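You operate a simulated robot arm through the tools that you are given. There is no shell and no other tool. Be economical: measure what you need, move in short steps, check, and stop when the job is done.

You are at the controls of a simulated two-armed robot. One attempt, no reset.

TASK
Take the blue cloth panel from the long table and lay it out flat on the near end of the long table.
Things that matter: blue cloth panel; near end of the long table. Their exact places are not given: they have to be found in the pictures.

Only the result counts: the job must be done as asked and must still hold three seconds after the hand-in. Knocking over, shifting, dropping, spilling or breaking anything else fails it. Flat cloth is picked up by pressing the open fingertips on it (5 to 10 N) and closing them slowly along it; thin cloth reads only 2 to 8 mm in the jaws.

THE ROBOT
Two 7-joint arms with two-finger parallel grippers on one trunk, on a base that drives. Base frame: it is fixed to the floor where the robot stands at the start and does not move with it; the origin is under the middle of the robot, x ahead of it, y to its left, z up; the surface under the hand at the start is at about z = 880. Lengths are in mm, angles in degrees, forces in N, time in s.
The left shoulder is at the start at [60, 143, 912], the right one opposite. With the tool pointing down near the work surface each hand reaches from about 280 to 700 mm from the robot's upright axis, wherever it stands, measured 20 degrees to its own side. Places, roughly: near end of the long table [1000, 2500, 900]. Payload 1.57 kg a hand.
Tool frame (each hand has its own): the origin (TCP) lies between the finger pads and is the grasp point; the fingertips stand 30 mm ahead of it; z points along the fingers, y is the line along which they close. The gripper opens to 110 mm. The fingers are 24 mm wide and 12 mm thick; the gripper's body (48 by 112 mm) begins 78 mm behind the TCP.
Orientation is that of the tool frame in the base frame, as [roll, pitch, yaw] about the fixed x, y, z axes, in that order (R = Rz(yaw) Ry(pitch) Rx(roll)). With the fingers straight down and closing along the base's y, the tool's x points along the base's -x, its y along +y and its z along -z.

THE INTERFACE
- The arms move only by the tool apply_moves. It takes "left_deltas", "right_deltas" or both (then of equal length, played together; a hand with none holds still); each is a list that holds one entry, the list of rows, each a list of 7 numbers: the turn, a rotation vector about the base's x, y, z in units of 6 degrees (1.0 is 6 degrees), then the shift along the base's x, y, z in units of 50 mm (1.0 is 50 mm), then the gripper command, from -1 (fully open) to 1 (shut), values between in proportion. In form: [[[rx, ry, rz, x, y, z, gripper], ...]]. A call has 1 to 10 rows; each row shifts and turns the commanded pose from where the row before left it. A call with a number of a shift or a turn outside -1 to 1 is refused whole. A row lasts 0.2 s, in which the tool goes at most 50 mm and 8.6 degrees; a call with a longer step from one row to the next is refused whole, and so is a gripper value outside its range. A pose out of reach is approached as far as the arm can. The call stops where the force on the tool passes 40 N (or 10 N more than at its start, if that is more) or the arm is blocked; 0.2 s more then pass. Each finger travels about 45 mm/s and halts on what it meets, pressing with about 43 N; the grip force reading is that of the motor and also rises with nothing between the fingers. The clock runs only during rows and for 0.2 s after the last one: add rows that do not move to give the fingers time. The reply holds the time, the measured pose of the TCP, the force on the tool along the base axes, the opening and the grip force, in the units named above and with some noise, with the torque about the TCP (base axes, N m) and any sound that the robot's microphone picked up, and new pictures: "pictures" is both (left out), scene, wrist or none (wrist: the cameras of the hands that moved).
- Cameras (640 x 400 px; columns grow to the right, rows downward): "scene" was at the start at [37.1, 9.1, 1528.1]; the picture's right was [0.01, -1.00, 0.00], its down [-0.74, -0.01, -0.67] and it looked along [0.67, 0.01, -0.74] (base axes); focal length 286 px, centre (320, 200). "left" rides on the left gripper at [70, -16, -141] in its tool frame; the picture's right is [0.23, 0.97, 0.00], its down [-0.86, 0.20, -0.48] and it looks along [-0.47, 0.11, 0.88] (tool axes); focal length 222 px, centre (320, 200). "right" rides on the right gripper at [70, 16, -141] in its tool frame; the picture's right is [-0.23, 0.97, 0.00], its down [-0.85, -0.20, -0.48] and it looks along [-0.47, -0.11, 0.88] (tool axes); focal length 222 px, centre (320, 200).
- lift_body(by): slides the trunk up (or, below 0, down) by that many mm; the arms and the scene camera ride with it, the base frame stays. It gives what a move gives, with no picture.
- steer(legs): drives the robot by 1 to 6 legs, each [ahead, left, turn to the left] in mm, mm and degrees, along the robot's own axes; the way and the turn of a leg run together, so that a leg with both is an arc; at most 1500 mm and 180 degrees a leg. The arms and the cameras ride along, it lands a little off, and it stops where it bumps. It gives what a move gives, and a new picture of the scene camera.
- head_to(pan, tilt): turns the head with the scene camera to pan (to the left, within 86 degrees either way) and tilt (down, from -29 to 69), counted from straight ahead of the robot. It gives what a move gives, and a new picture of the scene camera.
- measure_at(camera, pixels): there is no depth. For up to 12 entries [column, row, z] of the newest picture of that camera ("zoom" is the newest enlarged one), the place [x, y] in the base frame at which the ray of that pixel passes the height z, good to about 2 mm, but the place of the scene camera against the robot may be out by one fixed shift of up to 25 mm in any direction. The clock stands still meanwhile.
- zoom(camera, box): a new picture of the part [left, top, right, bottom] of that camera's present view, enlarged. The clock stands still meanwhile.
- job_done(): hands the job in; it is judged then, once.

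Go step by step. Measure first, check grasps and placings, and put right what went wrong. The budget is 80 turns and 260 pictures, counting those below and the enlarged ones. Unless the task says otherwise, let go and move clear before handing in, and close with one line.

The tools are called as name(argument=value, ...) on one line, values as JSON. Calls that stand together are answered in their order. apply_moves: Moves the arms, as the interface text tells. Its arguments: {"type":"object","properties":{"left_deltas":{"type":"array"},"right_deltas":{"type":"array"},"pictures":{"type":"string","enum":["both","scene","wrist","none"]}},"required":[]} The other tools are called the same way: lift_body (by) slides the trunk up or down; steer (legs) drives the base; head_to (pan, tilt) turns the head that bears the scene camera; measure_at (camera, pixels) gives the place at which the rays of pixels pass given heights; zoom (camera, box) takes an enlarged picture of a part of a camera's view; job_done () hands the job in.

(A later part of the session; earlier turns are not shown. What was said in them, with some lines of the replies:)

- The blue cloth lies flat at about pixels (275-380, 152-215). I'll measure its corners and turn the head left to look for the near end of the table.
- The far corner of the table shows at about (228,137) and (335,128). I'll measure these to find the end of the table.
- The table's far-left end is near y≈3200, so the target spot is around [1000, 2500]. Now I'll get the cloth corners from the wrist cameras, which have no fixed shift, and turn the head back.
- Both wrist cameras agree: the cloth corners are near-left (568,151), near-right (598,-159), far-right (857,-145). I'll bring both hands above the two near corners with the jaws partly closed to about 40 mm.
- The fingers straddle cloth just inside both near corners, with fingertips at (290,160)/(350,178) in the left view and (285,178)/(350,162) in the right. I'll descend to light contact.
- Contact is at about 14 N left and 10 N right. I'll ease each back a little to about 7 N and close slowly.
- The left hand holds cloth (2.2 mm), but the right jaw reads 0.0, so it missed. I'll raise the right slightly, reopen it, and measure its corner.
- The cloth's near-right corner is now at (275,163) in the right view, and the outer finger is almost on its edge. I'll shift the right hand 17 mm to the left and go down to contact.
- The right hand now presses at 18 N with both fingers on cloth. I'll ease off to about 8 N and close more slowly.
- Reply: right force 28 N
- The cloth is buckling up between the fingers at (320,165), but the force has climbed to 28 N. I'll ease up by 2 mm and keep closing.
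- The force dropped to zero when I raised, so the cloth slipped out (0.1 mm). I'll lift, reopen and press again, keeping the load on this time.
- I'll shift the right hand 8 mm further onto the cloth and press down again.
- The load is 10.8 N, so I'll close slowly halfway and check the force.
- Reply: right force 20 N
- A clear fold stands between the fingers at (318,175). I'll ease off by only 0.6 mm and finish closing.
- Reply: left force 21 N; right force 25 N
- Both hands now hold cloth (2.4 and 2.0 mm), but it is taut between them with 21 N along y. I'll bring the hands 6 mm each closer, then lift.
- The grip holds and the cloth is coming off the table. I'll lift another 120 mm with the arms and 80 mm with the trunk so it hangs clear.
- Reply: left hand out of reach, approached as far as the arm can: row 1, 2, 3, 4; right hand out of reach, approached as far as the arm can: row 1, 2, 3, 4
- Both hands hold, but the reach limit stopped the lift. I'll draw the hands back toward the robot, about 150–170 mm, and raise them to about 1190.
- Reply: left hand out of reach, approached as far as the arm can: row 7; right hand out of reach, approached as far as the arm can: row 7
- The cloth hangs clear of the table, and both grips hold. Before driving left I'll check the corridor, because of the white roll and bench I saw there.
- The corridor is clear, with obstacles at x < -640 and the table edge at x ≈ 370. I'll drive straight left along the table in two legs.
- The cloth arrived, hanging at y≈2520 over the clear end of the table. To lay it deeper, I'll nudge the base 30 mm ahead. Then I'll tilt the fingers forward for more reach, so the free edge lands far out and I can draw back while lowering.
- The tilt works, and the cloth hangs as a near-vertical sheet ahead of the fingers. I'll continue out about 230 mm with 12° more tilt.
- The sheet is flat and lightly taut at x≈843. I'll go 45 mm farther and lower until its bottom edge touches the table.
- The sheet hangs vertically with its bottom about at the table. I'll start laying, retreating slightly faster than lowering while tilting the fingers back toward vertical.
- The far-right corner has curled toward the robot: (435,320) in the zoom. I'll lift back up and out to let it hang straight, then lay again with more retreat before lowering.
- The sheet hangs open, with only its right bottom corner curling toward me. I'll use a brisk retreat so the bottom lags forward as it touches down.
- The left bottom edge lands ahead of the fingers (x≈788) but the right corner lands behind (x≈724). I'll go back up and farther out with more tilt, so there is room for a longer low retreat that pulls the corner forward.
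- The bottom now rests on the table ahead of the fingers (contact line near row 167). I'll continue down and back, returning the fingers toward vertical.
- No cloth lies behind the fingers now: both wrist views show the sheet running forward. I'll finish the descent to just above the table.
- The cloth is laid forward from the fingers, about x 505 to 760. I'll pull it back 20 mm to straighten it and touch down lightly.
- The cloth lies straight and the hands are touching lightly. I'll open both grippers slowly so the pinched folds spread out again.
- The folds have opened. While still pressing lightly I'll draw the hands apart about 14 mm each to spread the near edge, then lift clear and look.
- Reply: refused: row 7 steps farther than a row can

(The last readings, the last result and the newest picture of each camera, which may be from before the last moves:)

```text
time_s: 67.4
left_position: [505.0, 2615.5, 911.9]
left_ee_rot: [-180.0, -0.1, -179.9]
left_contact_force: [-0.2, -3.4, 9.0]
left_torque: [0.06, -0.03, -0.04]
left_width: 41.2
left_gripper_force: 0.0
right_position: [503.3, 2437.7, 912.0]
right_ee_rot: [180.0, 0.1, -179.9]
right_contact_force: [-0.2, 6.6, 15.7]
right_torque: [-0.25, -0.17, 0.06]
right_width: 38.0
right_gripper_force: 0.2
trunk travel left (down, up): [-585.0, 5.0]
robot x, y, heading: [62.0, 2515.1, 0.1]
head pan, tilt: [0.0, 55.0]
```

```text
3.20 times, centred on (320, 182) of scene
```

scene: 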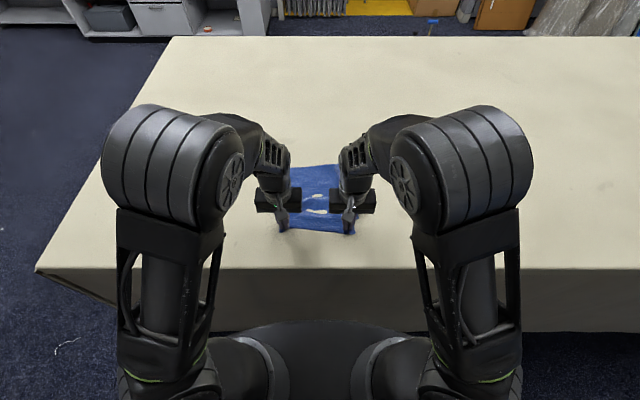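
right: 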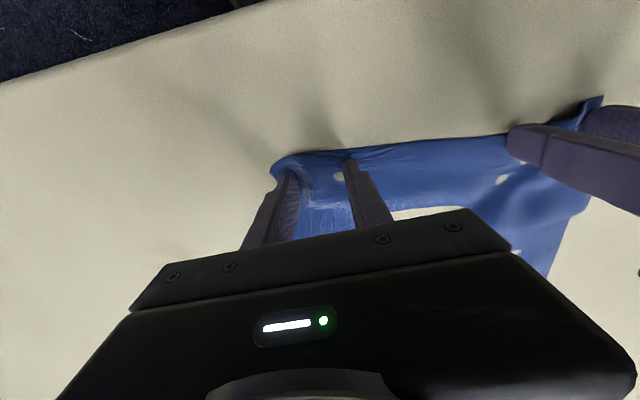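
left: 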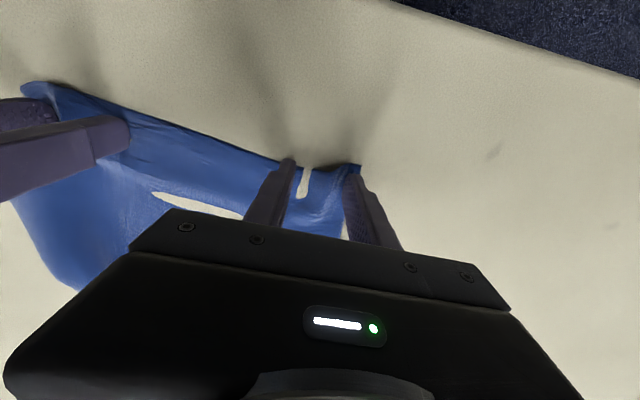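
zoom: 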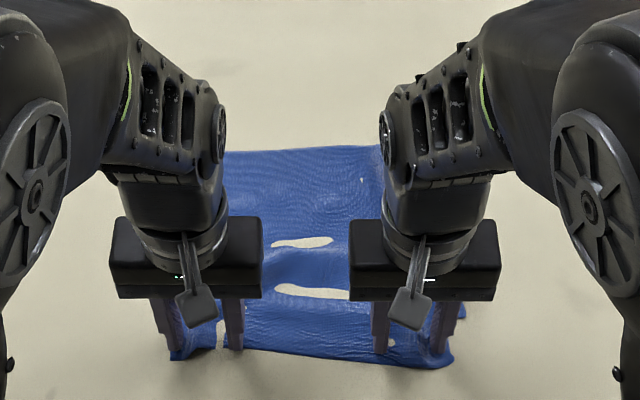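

One row was too long, so I'll repeat the move with smaller steps.

apply_moves(left_deltas=[[[0, 0, 0, 0, 0.14, 0, 0.2], [0, 0, 0, 0, 0.14, 0, 0.2], [0, 0, 0, 0, 0, 0, 0.2], [0, 0, 0, 0, 0, 0.5, 0.2], [0, 0, 0, 0, 0, 0.9, 0.2], [0, 0, 0, 0, 0.5, 0.8, 0.2], [0, 0, 0, 0, 0.8, 0.5, 0.2], [0, 0, 0, 0, 0.9, 0.3, 0.2], [0, 0, 0, 0, 0.9, 0.3, 0.2]]], right_deltas=[[[0, 0, 0, 0, -0.14, 0, 0.2], [0, 0, 0, 0, -0.14, 0, 0.2], [0, 0, 0, 0, 0, 0, 0.2], [0, 0, 0, 0, 0, 0.5, 0.2], [0, 0, 0, 0, 0, 0.9, 0.2], [0, 0, 0, 0, -0.5, 0.8, 0.2], [0, 0, 0, 0, -0.8, 0.5, 0.2], [0, 0, 0, 0, -0.9, 0.3, 0.2], [0, 0, 0, 0, -0.9, 0.3, 0.2]]])

zoom(camera="scene", box=[220, 120, 420, 245])

```text
time_s: 69.4
left_position: [505.5, 2784.1, 1077.7]
left_ee_rot: [-179.9, -0.1, 180.0]
left_contact_force: [0.0, 0.2, -0.6]
left_torque: [0.0, 0.03, -0.05]
left_width: 44.2
left_gripper_force: 0.1
right_position: [504.0, 2269.1, 1074.5]
right_ee_rot: [-180.0, -0.1, -179.8]
right_contact_force: [0.5, -0.2, -0.4]
right_torque: [0.03, 0.01, 0.01]
right_width: 43.8
right_gripper_force: 0.1
trunk travel left (down, up): [-585.0, 5.0]
robot x, y, heading: [64.3, 2514.0, 0.3]
head pan, tilt: [0.0, 55.0]
```

scene: 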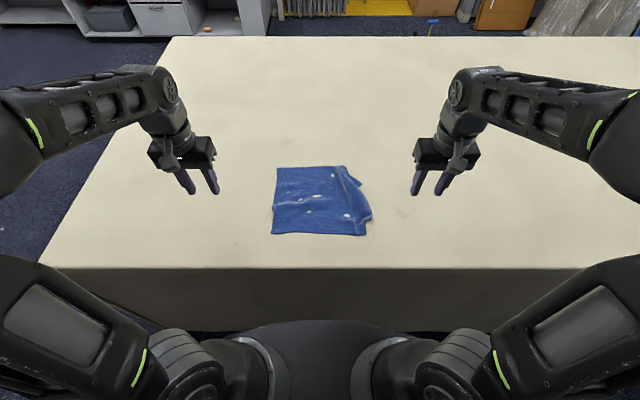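
right: 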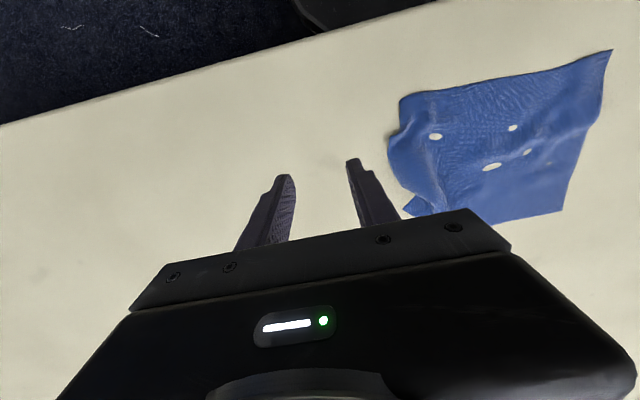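
left: 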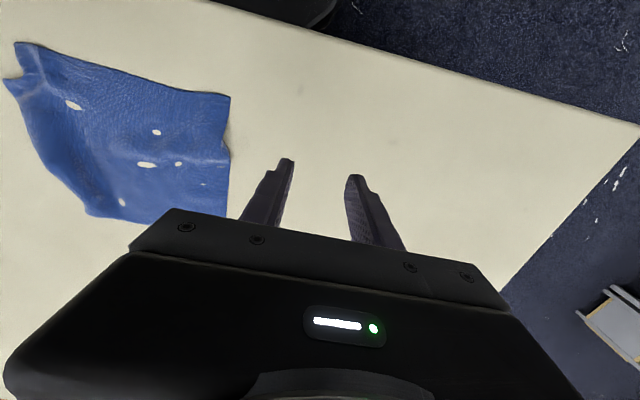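

```text
3.20 times, centred on (320, 182) of scene
```

zoom: 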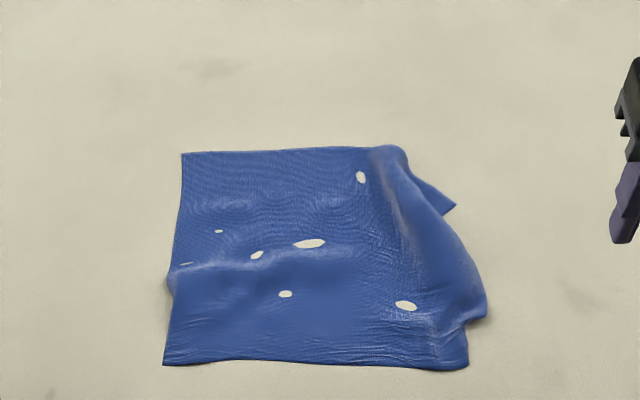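

The cloth is down with its left side flat, but the far-right corner is folded under. Its tip peeks out at (455,207) in the zoom. I'll measure it.

measure_at(camera="zoom", pixels=[[455, 207, 882], [183, 153, 882], [385, 147, 890], [410, 165, 882], [486, 310, 890], [467, 368, 882], [164, 365, 882], [430, 215, 882], [168, 280, 882]])

zoom(camera="right", box=[360, 30, 640, 230])

measure_at(camera="right", pixels=[[404, 210, 882], [398, 97, 882], [610, 50, 882], [561, 210, 882]])

```text
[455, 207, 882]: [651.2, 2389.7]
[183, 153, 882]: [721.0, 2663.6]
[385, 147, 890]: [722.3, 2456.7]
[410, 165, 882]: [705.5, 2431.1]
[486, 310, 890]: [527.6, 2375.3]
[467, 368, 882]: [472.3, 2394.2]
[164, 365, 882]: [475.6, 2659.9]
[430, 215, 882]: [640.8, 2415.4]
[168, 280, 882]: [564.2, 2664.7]
```

```text
2.00 times, centred on (500, 130) of right
```

zoom: 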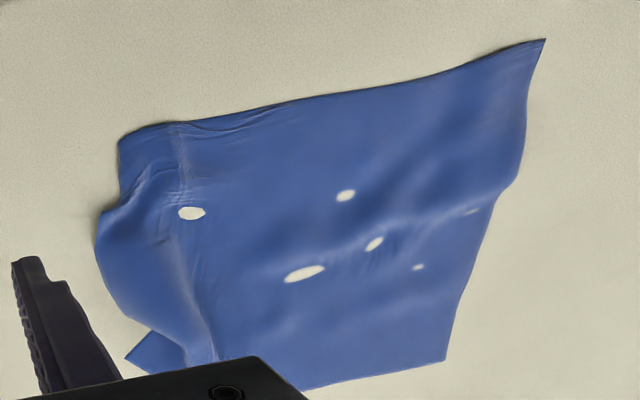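

```text
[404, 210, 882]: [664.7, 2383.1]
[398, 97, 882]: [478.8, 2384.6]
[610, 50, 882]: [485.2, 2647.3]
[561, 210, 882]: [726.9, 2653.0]
```

The far-right corner tip is at about (665,2383) and belongs at about (735,2342). I'll press closed fingertips of the right hand on that tip and drag it outward, while the left hand holds the far-left part down.

apply_moves(left_deltas=[[[0, 0, 0, 0.6, -0.547, -0.5, 1], [0, 0, 0, 0.6, -0.547, -0.5, 1], [0, 0, 0, 0.6, -0.547, -0.5, 1], [0, 0, 0, 0.6, -0.547, -0.5, 1], [0, 0, 0, 0.6, -0.547, -0.5, 1], [0, 0, 0, 0.6, -0.547, -0.5, 1], [0, 0, 0, 0, 0, 0, 1]]], right_deltas=[[[0, 0, 0, 0.54, 0.41, -0.5, 1], [0, 0, 0, 0.54, 0.41, -0.5, 1], [0, 0, 0, 0.54, 0.41, -0.5, 1], [0, 0, 0, 0.54, 0.41, -0.5, 1], [0, 0, 0, 0.54, 0.41, -0.5, 1], [0, 0, 0, 0.54, 0.41, -0.5, 1], [0, 0, 0, 0, 0, 0, 1]]])

zoom(camera="right", box=[200, 100, 440, 250])

```text
time_s: 71.0
left_position: [684.9, 2620.0, 927.3]
left_ee_rot: [180.0, 0.1, -179.8]
left_contact_force: [-0.2, -0.3, 0.4]
left_torque: [-0.03, -0.01, 0.02]
left_width: 0.0
left_gripper_force: 20.8
right_position: [665.7, 2390.9, 924.3]
right_ee_rot: [180.0, 0.0, -179.9]
right_contact_force: [-0.2, 0.0, -0.6]
right_torque: [0.02, -0.01, -0.03]
right_width: 0.1
right_gripper_force: 21.2
trunk travel left (down, up): [-585.0, 5.0]
robot x, y, heading: [65.4, 2515.9, 0.2]
head pan, tilt: [0.0, 55.0]
```

scene: 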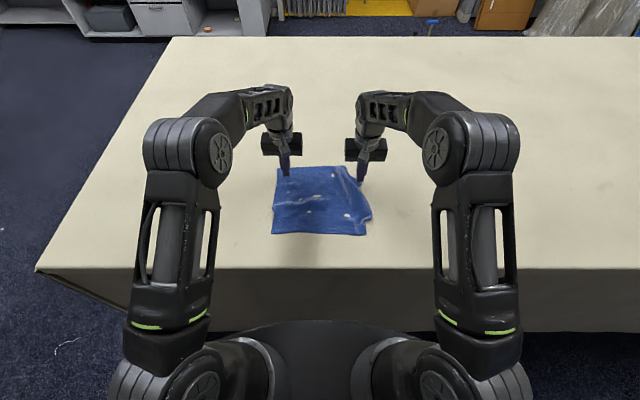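
right: 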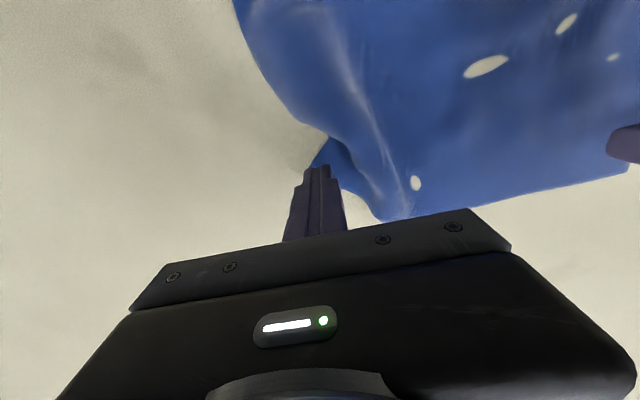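
left: 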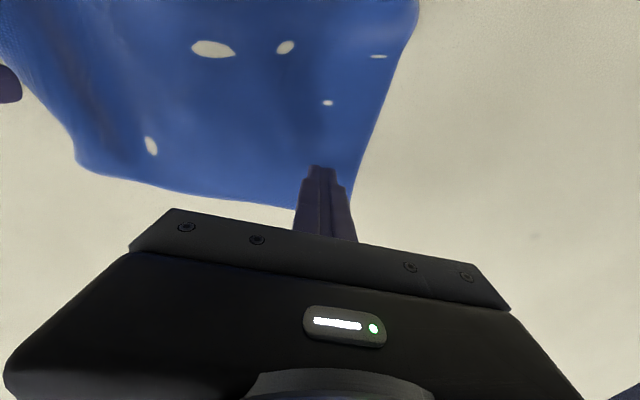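

```text
2.67 times, centred on (320, 175) of right
```

zoom: 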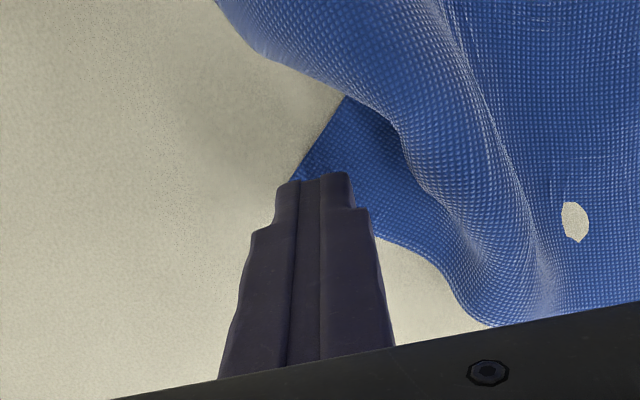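

measure_at(camera="zoom", pixels=[[292, 179, 882], [345, 98, 882], [380, 238, 882], [350, 170, 882], [318, 178, 895]])

```text
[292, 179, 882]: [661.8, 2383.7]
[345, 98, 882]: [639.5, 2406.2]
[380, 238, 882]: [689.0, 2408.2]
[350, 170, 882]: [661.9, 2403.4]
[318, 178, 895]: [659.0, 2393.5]
```

The exposed triangle spans (640–689, 2384–2408). I'll shift the right hand 7 mm onto it and press both hands down gently.

apply_moves(left_deltas=[[[0, 0, 0, 0, 0, -0.15, 1], [0, 0, 0, 0, 0, -0.1, 1], [0, 0, 0, 0, 0, -0.06, 1], [0, 0, 0, 0, 0, 0, 1]]], right_deltas=[[[0, 0, 0, -0.05, 0.13, -0.1, 1], [0, 0, 0, 0, 0, -0.1, 1], [0, 0, 0, 0, 0, -0.06, 1], [0, 0, 0, 0, 0, 0, 1]]], pictures="none")

```text
time_s: 72.0
left_position: [686.5, 2619.1, 911.1]
left_ee_rot: [180.0, 0.1, -180.0]
left_contact_force: [-0.4, 0.1, -0.1]
left_torque: [0.0, -0.02, -0.02]
left_width: 0.0
left_gripper_force: 21.7
right_position: [663.3, 2398.8, 911.9]
right_ee_rot: [179.9, 0.0, -179.9]
right_contact_force: [0.9, 0.2, -1.2]
right_torque: [0.0, 0.0, -0.01]
right_width: 0.0
right_gripper_force: 21.0
trunk travel left (down, up): [-585.0, 5.0]
robot x, y, heading: [62.6, 2516.3, -0.0]
head pan, tilt: [0.0, 55.0]
```

apply_moves(left_deltas=[[[0, 0, 0, 0, 0, -0.03, 1], [0, 0, 0, 0, 0, 0, 1]]], right_deltas=[[[0, 0, 0, 0, 0, -0.035, 1], [0, 0, 0, 0, 0, 0, 1]]], pictures="none")

```text
time_s: 72.6
left_position: [686.4, 2618.0, 911.7]
left_ee_rot: [180.0, 0.2, -179.9]
left_contact_force: [1.1, -0.3, 7.3]
left_torque: [0.03, -0.01, 0.02]
left_width: 0.0
left_gripper_force: 21.2
right_position: [665.3, 2398.7, 909.8]
right_ee_rot: [179.9, 0.0, -180.0]
right_contact_force: [0.0, 1.0, 4.1]
right_torque: [0.04, -0.01, -0.02]
right_width: 0.2
right_gripper_force: 21.2
trunk travel left (down, up): [-585.0, 5.0]
robot x, y, heading: [65.5, 2516.5, 0.1]
head pan, tilt: [0.0, 55.0]
```

The hands press at 7 N and 4 N. I'll add slightly more on the right and drag the tip out by (+70, -45).

apply_moves(right_deltas=[[[0, 0, 0, 0, 0, -0.015, 1], [0, 0, 0, 0.1, -0.2, 0, 1], [0, 0, 0, 0.2, -0.2, 0, 1], [0, 0, 0, 0.25, -0.2, 0, 1], [0, 0, 0, 0.25, -0.15, 0, 1], [0, 0, 0, 0.25, -0.15, 0, 1], [0, 0, 0, 0.25, -0.1, 0, 1], [0, 0, 0, 0, 0, 0, 1]]])

zoom(camera="scene", box=[220, 120, 420, 245])

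```text
time_s: 74.4
left_position: [686.0, 2619.6, 912.2]
left_ee_rot: [179.9, 0.1, -179.9]
left_contact_force: [4.3, -2.4, 10.0]
left_torque: [0.01, -0.08, -0.01]
left_width: 0.0
left_gripper_force: 21.0
right_position: [728.5, 2347.4, 911.4]
right_ee_rot: [179.9, 0.0, -180.0]
right_contact_force: [-4.6, 3.0, 10.3]
right_torque: [0.14, 0.12, -0.04]
right_width: 0.0
right_gripper_force: 21.8
trunk travel left (down, up): [-585.0, 5.0]
robot x, y, heading: [60.4, 2515.8, 0.2]
head pan, tilt: [0.0, 55.0]
```

scene: 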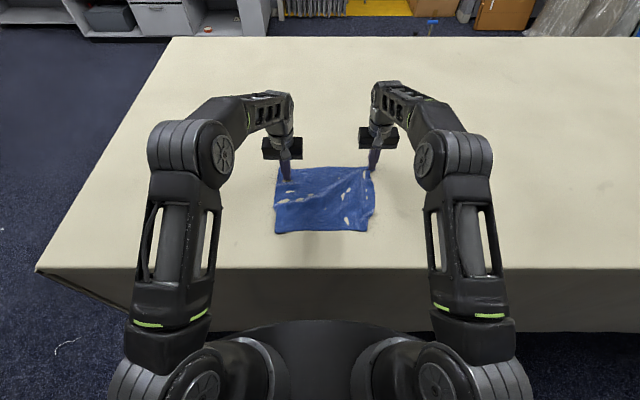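
right: 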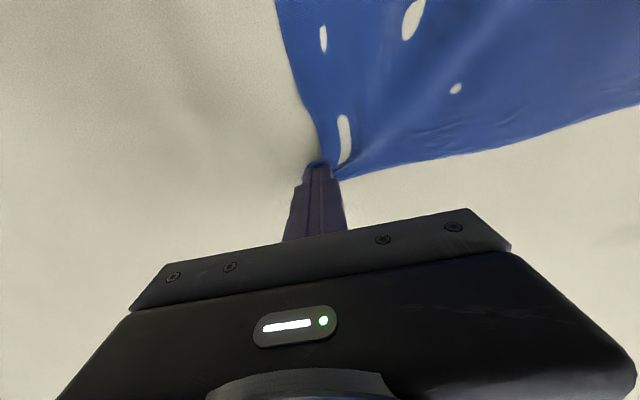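

```text
3.20 times, centred on (320, 182) of scene
```

zoom: 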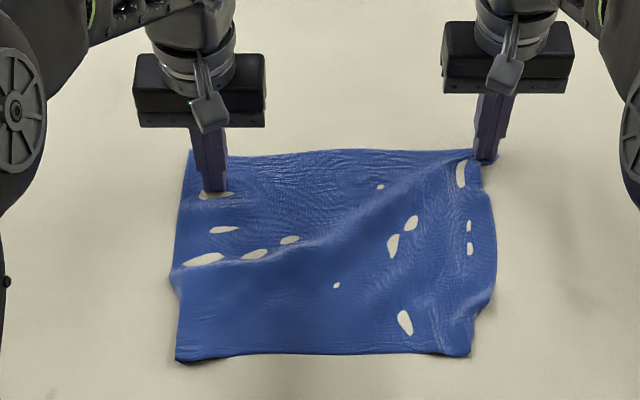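

The far-right corner came out, and the cloth is now nearly a full rectangle. I'll lift both hands straight up and inspect the remaining wrinkles.

apply_moves(left_deltas=[[[0, 0, 0, 0, 0, 0.3, 1], [0, 0, 0, 0, 0, 0.7, 1], [0, 0, 0, 0, 0.5, 0.7, 1], [0, 0, 0, -0.3, 0.8, 0.4, 1], [0, 0, 0, -0.3, 0.8, 0.3, 1], [0, 0, 0, -0.3, 0.8, 0, 1]]], right_deltas=[[[0, 0, 0, 0, 0, 0.3, 1], [0, 0, 0, 0, 0, 0.7, 1], [0, 0, 0, -0.3, -0.5, 0.7, 1], [0, 0, 0, -0.5, -0.7, 0.4, 1], [0, 0, 0, -0.5, -0.7, 0.3, 1], [0, 0, 0, -0.5, -0.7, 0, 1]]])

zoom(camera="scene", box=[220, 120, 420, 245])

zoom(camera="right", box=[320, 0, 640, 200])

```text
time_s: 75.8
left_position: [640.1, 2764.6, 1030.7]
left_ee_rot: [179.9, -0.1, 179.9]
left_contact_force: [0.3, -0.2, -0.1]
left_torque: [0.01, -0.03, 0.01]
left_width: 0.0
left_gripper_force: 21.5
right_position: [637.0, 2215.7, 1030.8]
right_ee_rot: [179.9, -0.1, -179.9]
right_contact_force: [0.2, -0.2, 0.8]
right_torque: [0.05, -0.01, -0.01]
right_width: 0.0
right_gripper_force: 21.9
trunk travel left (down, up): [-585.0, 5.0]
robot x, y, heading: [61.0, 2516.2, 0.1]
head pan, tilt: [0.0, 55.0]
```

scene: 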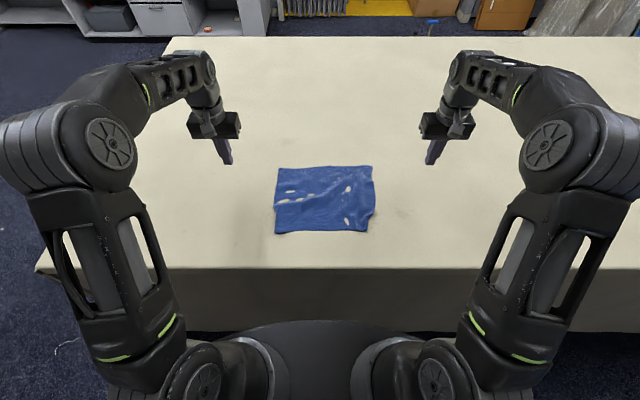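
right: 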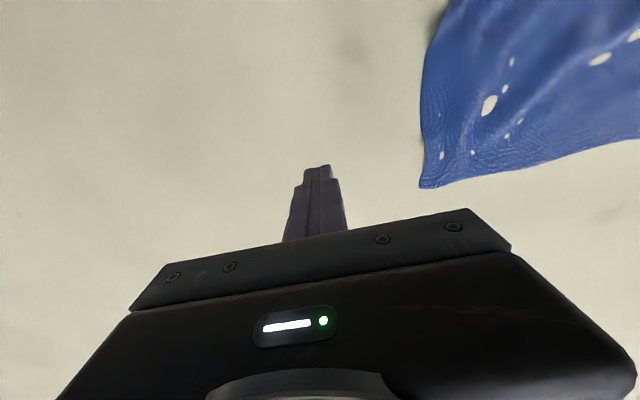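
left: 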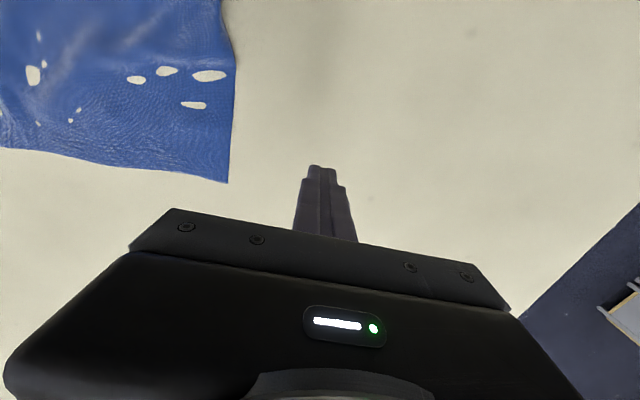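

```text
3.20 times, centred on (320, 182) of scene
```

zoom: 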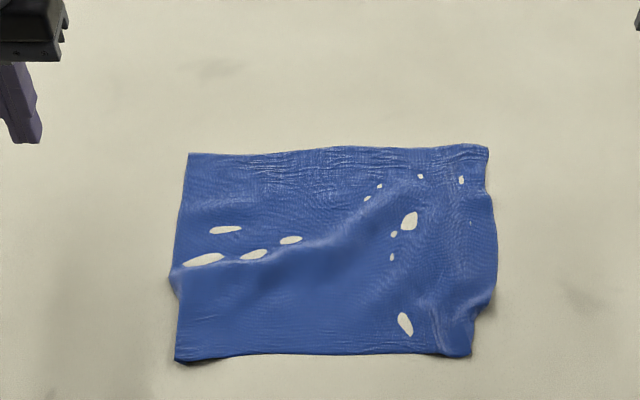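

```text
2.00 times, centred on (480, 100) of right
```

zoom: 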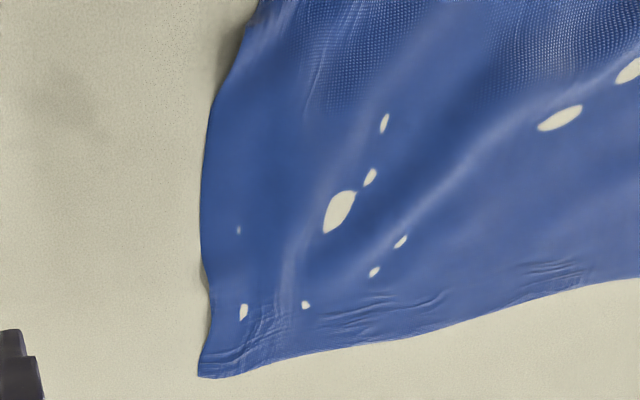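

Now nearly flat. What remains is a low ridge from the left middle, and a crimp at the near-right corner. I'll measure the near corners so I can drag both outward and toward the robot.

measure_at(camera="zoom", pixels=[[200, 378, 882]])

measure_at(camera="scene", pixels=[[275, 233, 882], [367, 231, 882], [375, 213, 882], [372, 166, 882], [279, 168, 882], [275, 207, 882]])

```text
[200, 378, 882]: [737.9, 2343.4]
```

```text
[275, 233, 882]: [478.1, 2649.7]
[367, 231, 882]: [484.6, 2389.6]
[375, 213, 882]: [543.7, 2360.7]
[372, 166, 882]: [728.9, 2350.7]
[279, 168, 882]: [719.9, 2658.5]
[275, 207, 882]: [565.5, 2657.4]
```

apply_moves(left_deltas=[[[0, 0, 0, -0.46, -0.463, -0.35, 1], [0, 0, 0, -0.46, -0.463, -0.35, 1], [0, 0, 0, -0.46, -0.463, -0.35, 1], [0, 0, 0, -0.46, -0.463, -0.35, 1], [0, 0, 0, -0.46, -0.463, -0.35, 1], [0, 0, 0, -0.46, -0.463, -0.35, 1], [0, 0, 0, 0, 0, 0, 1]]], right_deltas=[[[0, 0, 0, -0.44, 0.62, -0.35, 1], [0, 0, 0, -0.44, 0.62, -0.35, 1], [0, 0, 0, -0.44, 0.62, -0.35, 1], [0, 0, 0, -0.44, 0.62, -0.35, 1], [0, 0, 0, -0.44, 0.62, -0.35, 1], [0, 0, 0, -0.44, 0.62, -0.35, 1], [0, 0, 0, 0, 0, 0, 1]]], pictures="wrist")

zoom(camera="right", box=[240, 80, 480, 230])

zoom(camera="left", box=[160, 80, 400, 230])

```text
time_s: 77.4
left_position: [501.6, 2625.1, 924.5]
left_ee_rot: [180.0, 0.0, -179.8]
left_contact_force: [-1.1, 0.1, -0.9]
left_torque: [0.01, 0.04, -0.05]
left_width: 0.2
left_gripper_force: 21.3
right_position: [505.1, 2405.9, 921.5]
right_ee_rot: [179.9, -0.2, -180.0]
right_contact_force: [-0.2, 0.3, -0.2]
right_torque: [-0.01, 0.04, 0.02]
right_width: 0.0
right_gripper_force: 21.0
trunk travel left (down, up): [-585.0, 5.0]
robot x, y, heading: [66.4, 2516.8, 0.2]
head pan, tilt: [0.0, 55.0]
```

right: 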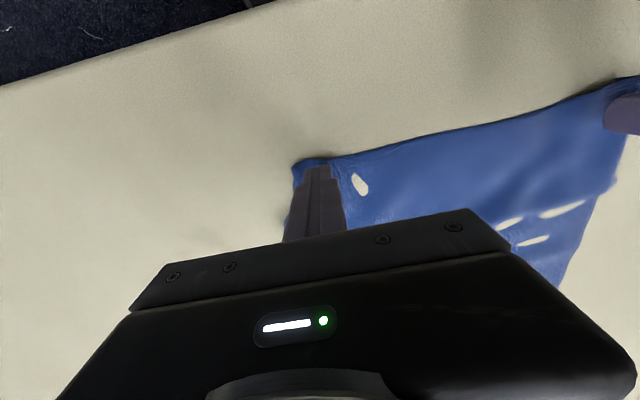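
left: 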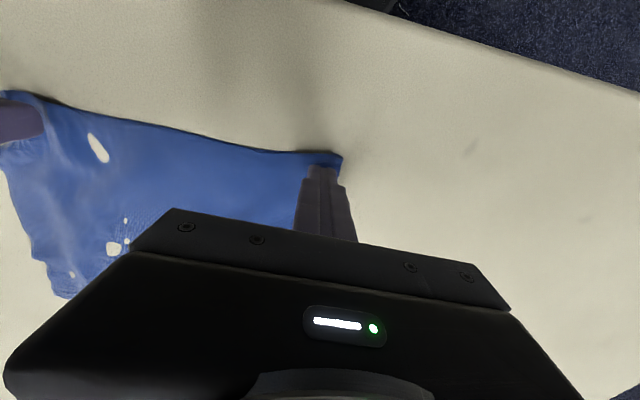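

```text
2.67 times, centred on (360, 155) of right
```

zoom: 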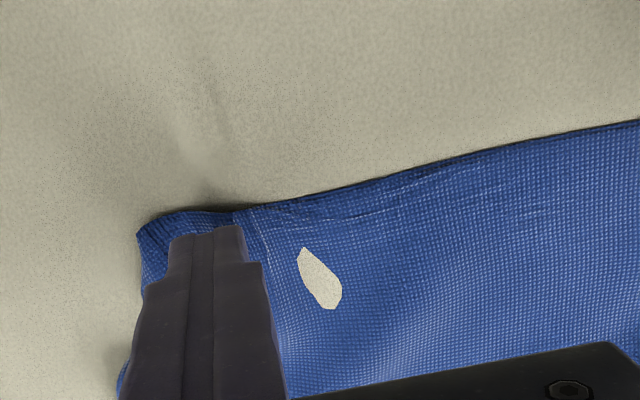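

```text
2.67 times, centred on (280, 155) of left
```

zoom: 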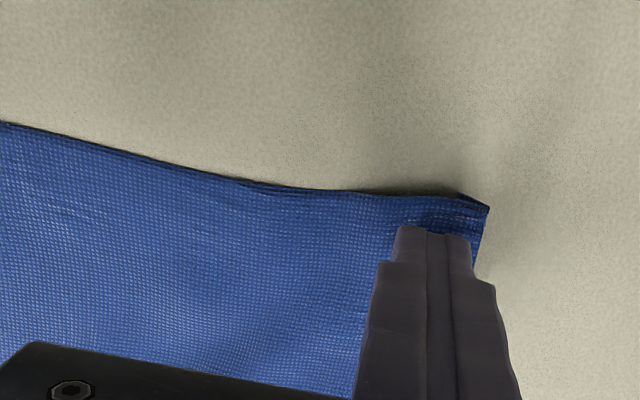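

The near corners lie right under the fingertips. I'll press both lightly and drag: the left mostly toward me, the right outward.

apply_moves(left_deltas=[[[0, 0, 0, 0, 0, -0.14, 1], [0, 0, 0, 0, 0, -0.1, 1], [0, 0, 0, 0, 0, -0.04, 1], [0, 0, 0, 0, 0, 0, 1]]], right_deltas=[[[0, 0, 0, 0, -0.1, -0.1, 1], [0, 0, 0, 0, 0, -0.08, 1], [0, 0, 0, 0, 0, -0.04, 1], [0, 0, 0, 0, 0, 0, 1]]], pictures="none")

```text
time_s: 78.4
left_position: [504.3, 2625.6, 911.8]
left_ee_rot: [-180.0, 0.1, -179.9]
left_contact_force: [0.7, 0.4, 14.6]
left_torque: [0.14, 0.03, -0.04]
left_width: 0.0
left_gripper_force: 21.4
right_position: [506.1, 2399.6, 914.5]
right_ee_rot: [179.9, -0.1, -179.9]
right_contact_force: [0.0, -0.7, -0.4]
right_torque: [-0.04, 0.0, 0.0]
right_width: 0.0
right_gripper_force: 21.5
trunk travel left (down, up): [-585.0, 5.0]
robot x, y, heading: [62.9, 2513.5, -0.0]
head pan, tilt: [0.0, 55.0]
```

apply_moves(left_deltas=[[[0, 0, 0, 0, 0, 0.008, 1], [0, 0, 0, 0, 0, 0, 1], [0, 0, 0, 0, 0, 0, 1], [0, 0, 0, -0.05, 0.04, 0, 1], [0, 0, 0, -0.08, 0.05, 0, 1], [0, 0, 0, -0.08, 0.05, 0, 1], [0, 0, 0, -0.08, 0, 0, 1], [0, 0, 0, 0, 0, 0, 1]]], right_deltas=[[[0, 0, 0, 0, 0, -0.05, 1], [0, 0, 0, 0, 0, -0.04, 1], [0, 0, 0, -0.03, -0.15, 0, 1], [0, 0, 0, -0.05, -0.15, 0, 1], [0, 0, 0, -0.05, -0.15, 0, 1], [0, 0, 0, -0.05, -0.15, 0, 1], [0, 0, 0, -0.05, -0.1, 0, 1], [0, 0, 0, 0, 0, 0, 1]]])

zoom(camera="scene", box=[220, 120, 420, 245])

```text
time_s: 80.0
left_position: [489.4, 2631.7, 911.9]
left_ee_rot: [-180.0, 0.3, -179.9]
left_contact_force: [0.4, -0.6, 5.4]
left_torque: [-0.02, -0.03, 0.0]
left_width: 0.0
left_gripper_force: 21.1
right_position: [498.4, 2369.8, 911.2]
right_ee_rot: [179.6, 0.8, -179.6]
right_contact_force: [-4.1, 6.7, 17.3]
right_torque: [0.12, 0.02, 0.02]
right_width: 0.0
right_gripper_force: 21.4
trunk travel left (down, up): [-585.0, 5.0]
robot x, y, heading: [63.1, 2515.0, -0.1]
head pan, tilt: [0.0, 55.0]
stopped in row 7 (right hand): the force on the tool passed its limit at 42 N (the readings are from after the stop); the commanded pose is now the measured one
```

scene: 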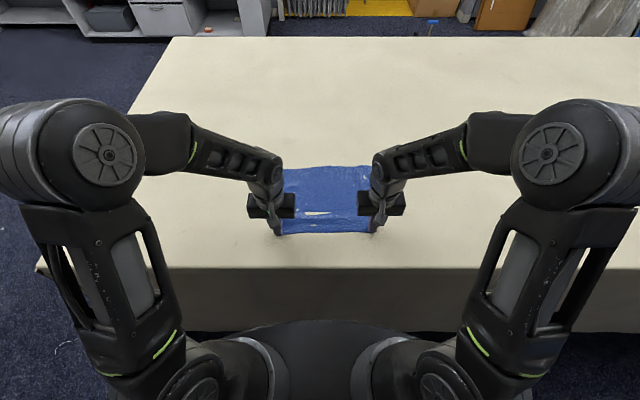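
right: 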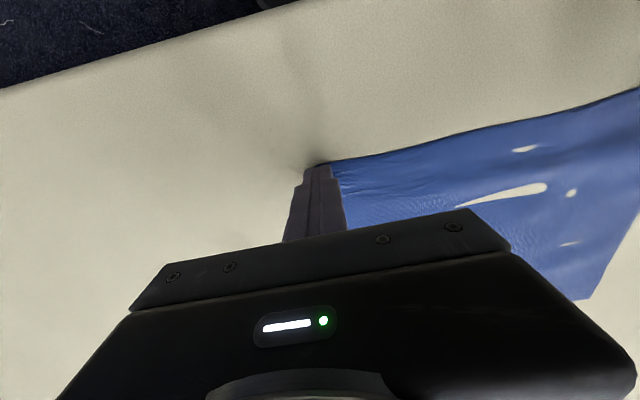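
left: 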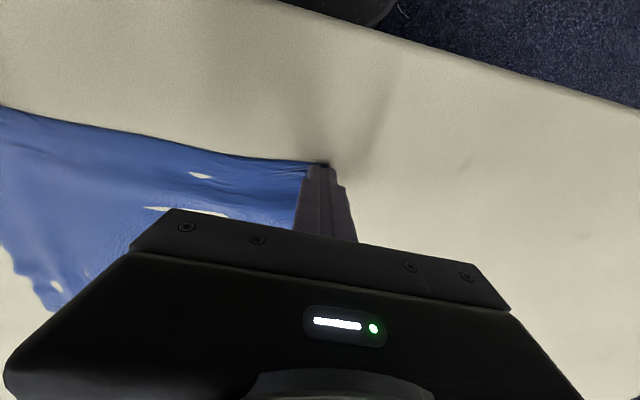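

```text
3.20 times, centred on (320, 182) of scene
```

zoom: 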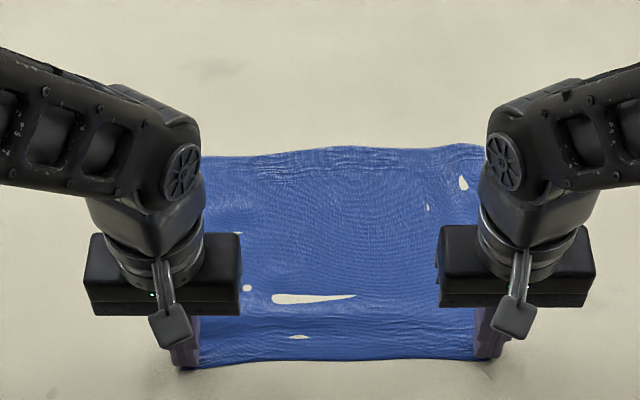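

Both near corners came outward and the near edge is now straight. I'll lift straight up, move clear, and inspect.

apply_moves(left_deltas=[[[0, 0, 0, 0, 0, 0.2, 1], [0, 0, 0, 0, 0, 0.7, 1], [0, 0, 0, 0, 0.3, 0.7, 1], [0, 0, 0, 0, 0.8, 0.4, 1], [0, 0, 0, 0, 0.8, 0.3, 1], [0, 0, 0, 0, 0.8, 0.3, 1], [0, 0, 0, 0, 0, 0, 1]]], right_deltas=[[[0, 0, 0, 0, 0, 0.2, 1], [0, 0, 0, 0, 0, 0.7, 1], [0, 0, 0, 0, -0.3, 0.7, 1], [0, 0, 0, 0, -0.8, 0.4, 1], [0, 0, 0, 0, -0.8, 0.3, 1], [0, 0, 0, 0, -0.8, 0.3, 1], [0, 0, 0, 0, 0, 0, 1]]])

zoom(camera="scene", box=[220, 120, 420, 245])

zoom(camera="right", box=[320, 20, 640, 220])

zoom(camera="left", box=[0, 20, 320, 220])

```text
time_s: 81.5
left_position: [492.8, 2769.0, 1042.6]
left_ee_rot: [180.0, -0.1, -179.9]
left_contact_force: [-0.1, 0.7, -0.5]
left_torque: [-0.02, 0.04, 0.01]
left_width: 0.2
left_gripper_force: 20.9
right_position: [500.1, 2230.9, 1039.9]
right_ee_rot: [179.7, 0.4, -179.6]
right_contact_force: [-0.9, -1.5, 0.2]
right_torque: [-0.03, 0.03, -0.02]
right_width: 0.0
right_gripper_force: 21.2
trunk travel left (down, up): [-585.0, 5.0]
robot x, y, heading: [63.6, 2513.4, 0.4]
head pan, tilt: [0.0, 55.0]
```

scene: 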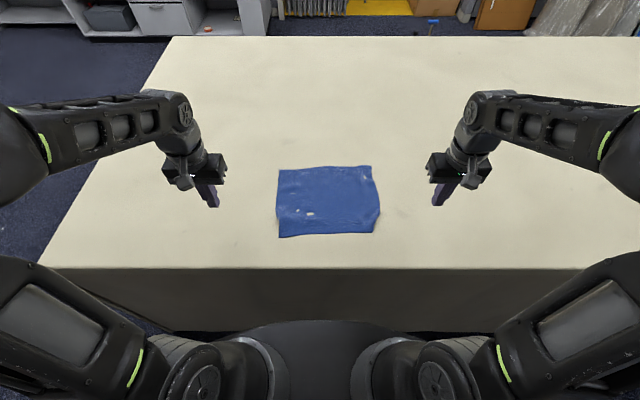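
right: 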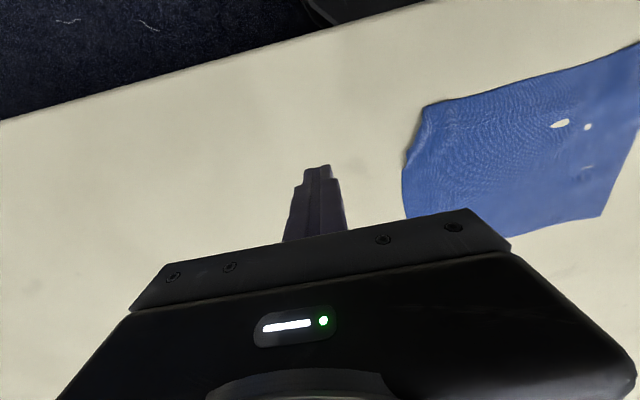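
left: 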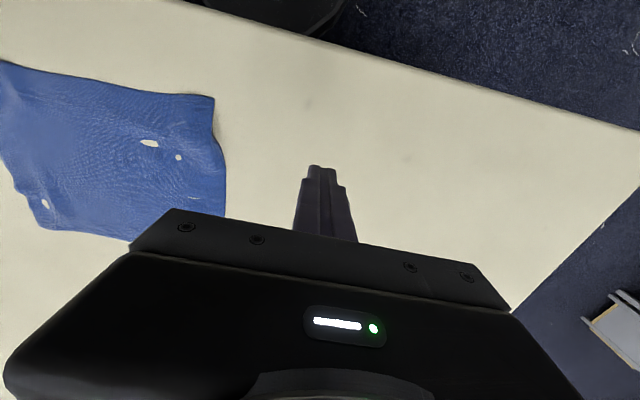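

```text
3.20 times, centred on (320, 182) of scene
```

zoom: 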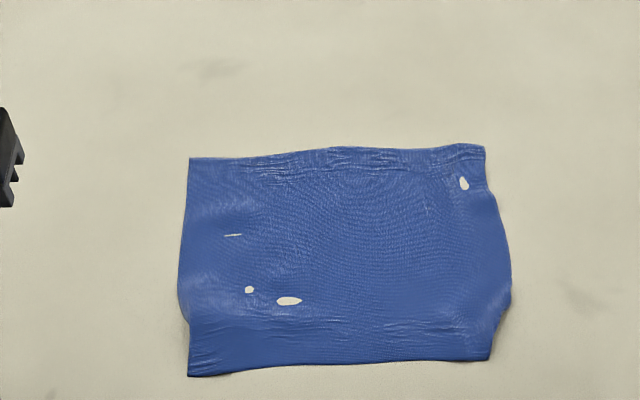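

```text
2.00 times, centred on (480, 120) of right
```

zoom: 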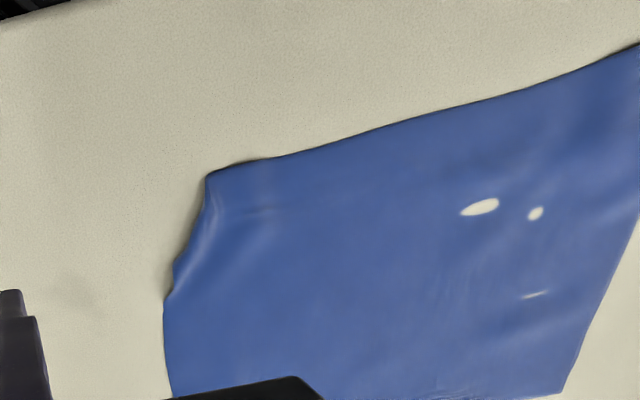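

```text
2.00 times, centred on (160, 120) of left
```

zoom: 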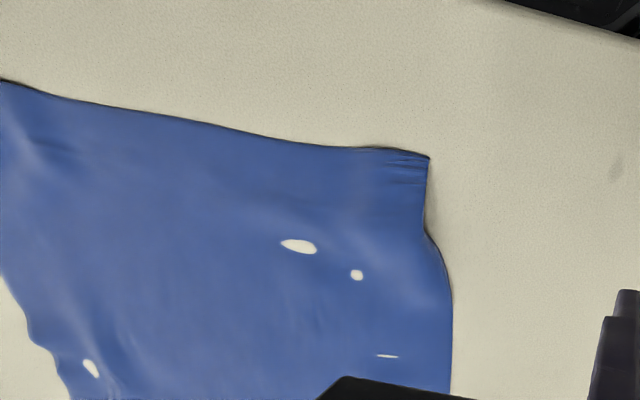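

The cloth is flat with its edges nearly straight. I'll measure the footprint to see how much is still tucked.

measure_at(camera="scene", pixels=[[279, 169, 882], [371.5, 166, 882], [379.5, 210, 882], [373, 232, 882], [279, 237.5, 882], [276, 216, 882]])

zoom(camera="scene", box=[265, 195, 393, 245])

```text
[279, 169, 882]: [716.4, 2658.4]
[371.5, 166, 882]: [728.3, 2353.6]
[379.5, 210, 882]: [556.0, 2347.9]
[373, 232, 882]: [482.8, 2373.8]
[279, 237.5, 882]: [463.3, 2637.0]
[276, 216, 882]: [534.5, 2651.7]
```

```text
5.00 times, centred on (329, 220) of scene
```

zoom: 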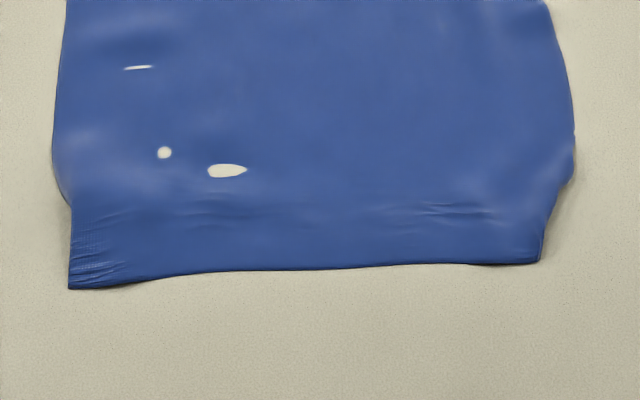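

The cloth measures about 305 by 250 mm out of roughly 310 by 262 mm. It lies flat, with only slivers of the near corners tucked under. Everything is on the table end, and both hands are empty and clear, so I'm handing in.

job_done()

```text
The job is handed in.
```

I laid the blue cloth panel out flat on the near end of the long table, centred at about x 600, y 2500, and both hands are empty and clear. Small tucks of about 25 mm remain under the two near corners. The centre sits about 400 mm closer to the table's side edge than the rough [1000, 2500] place given.
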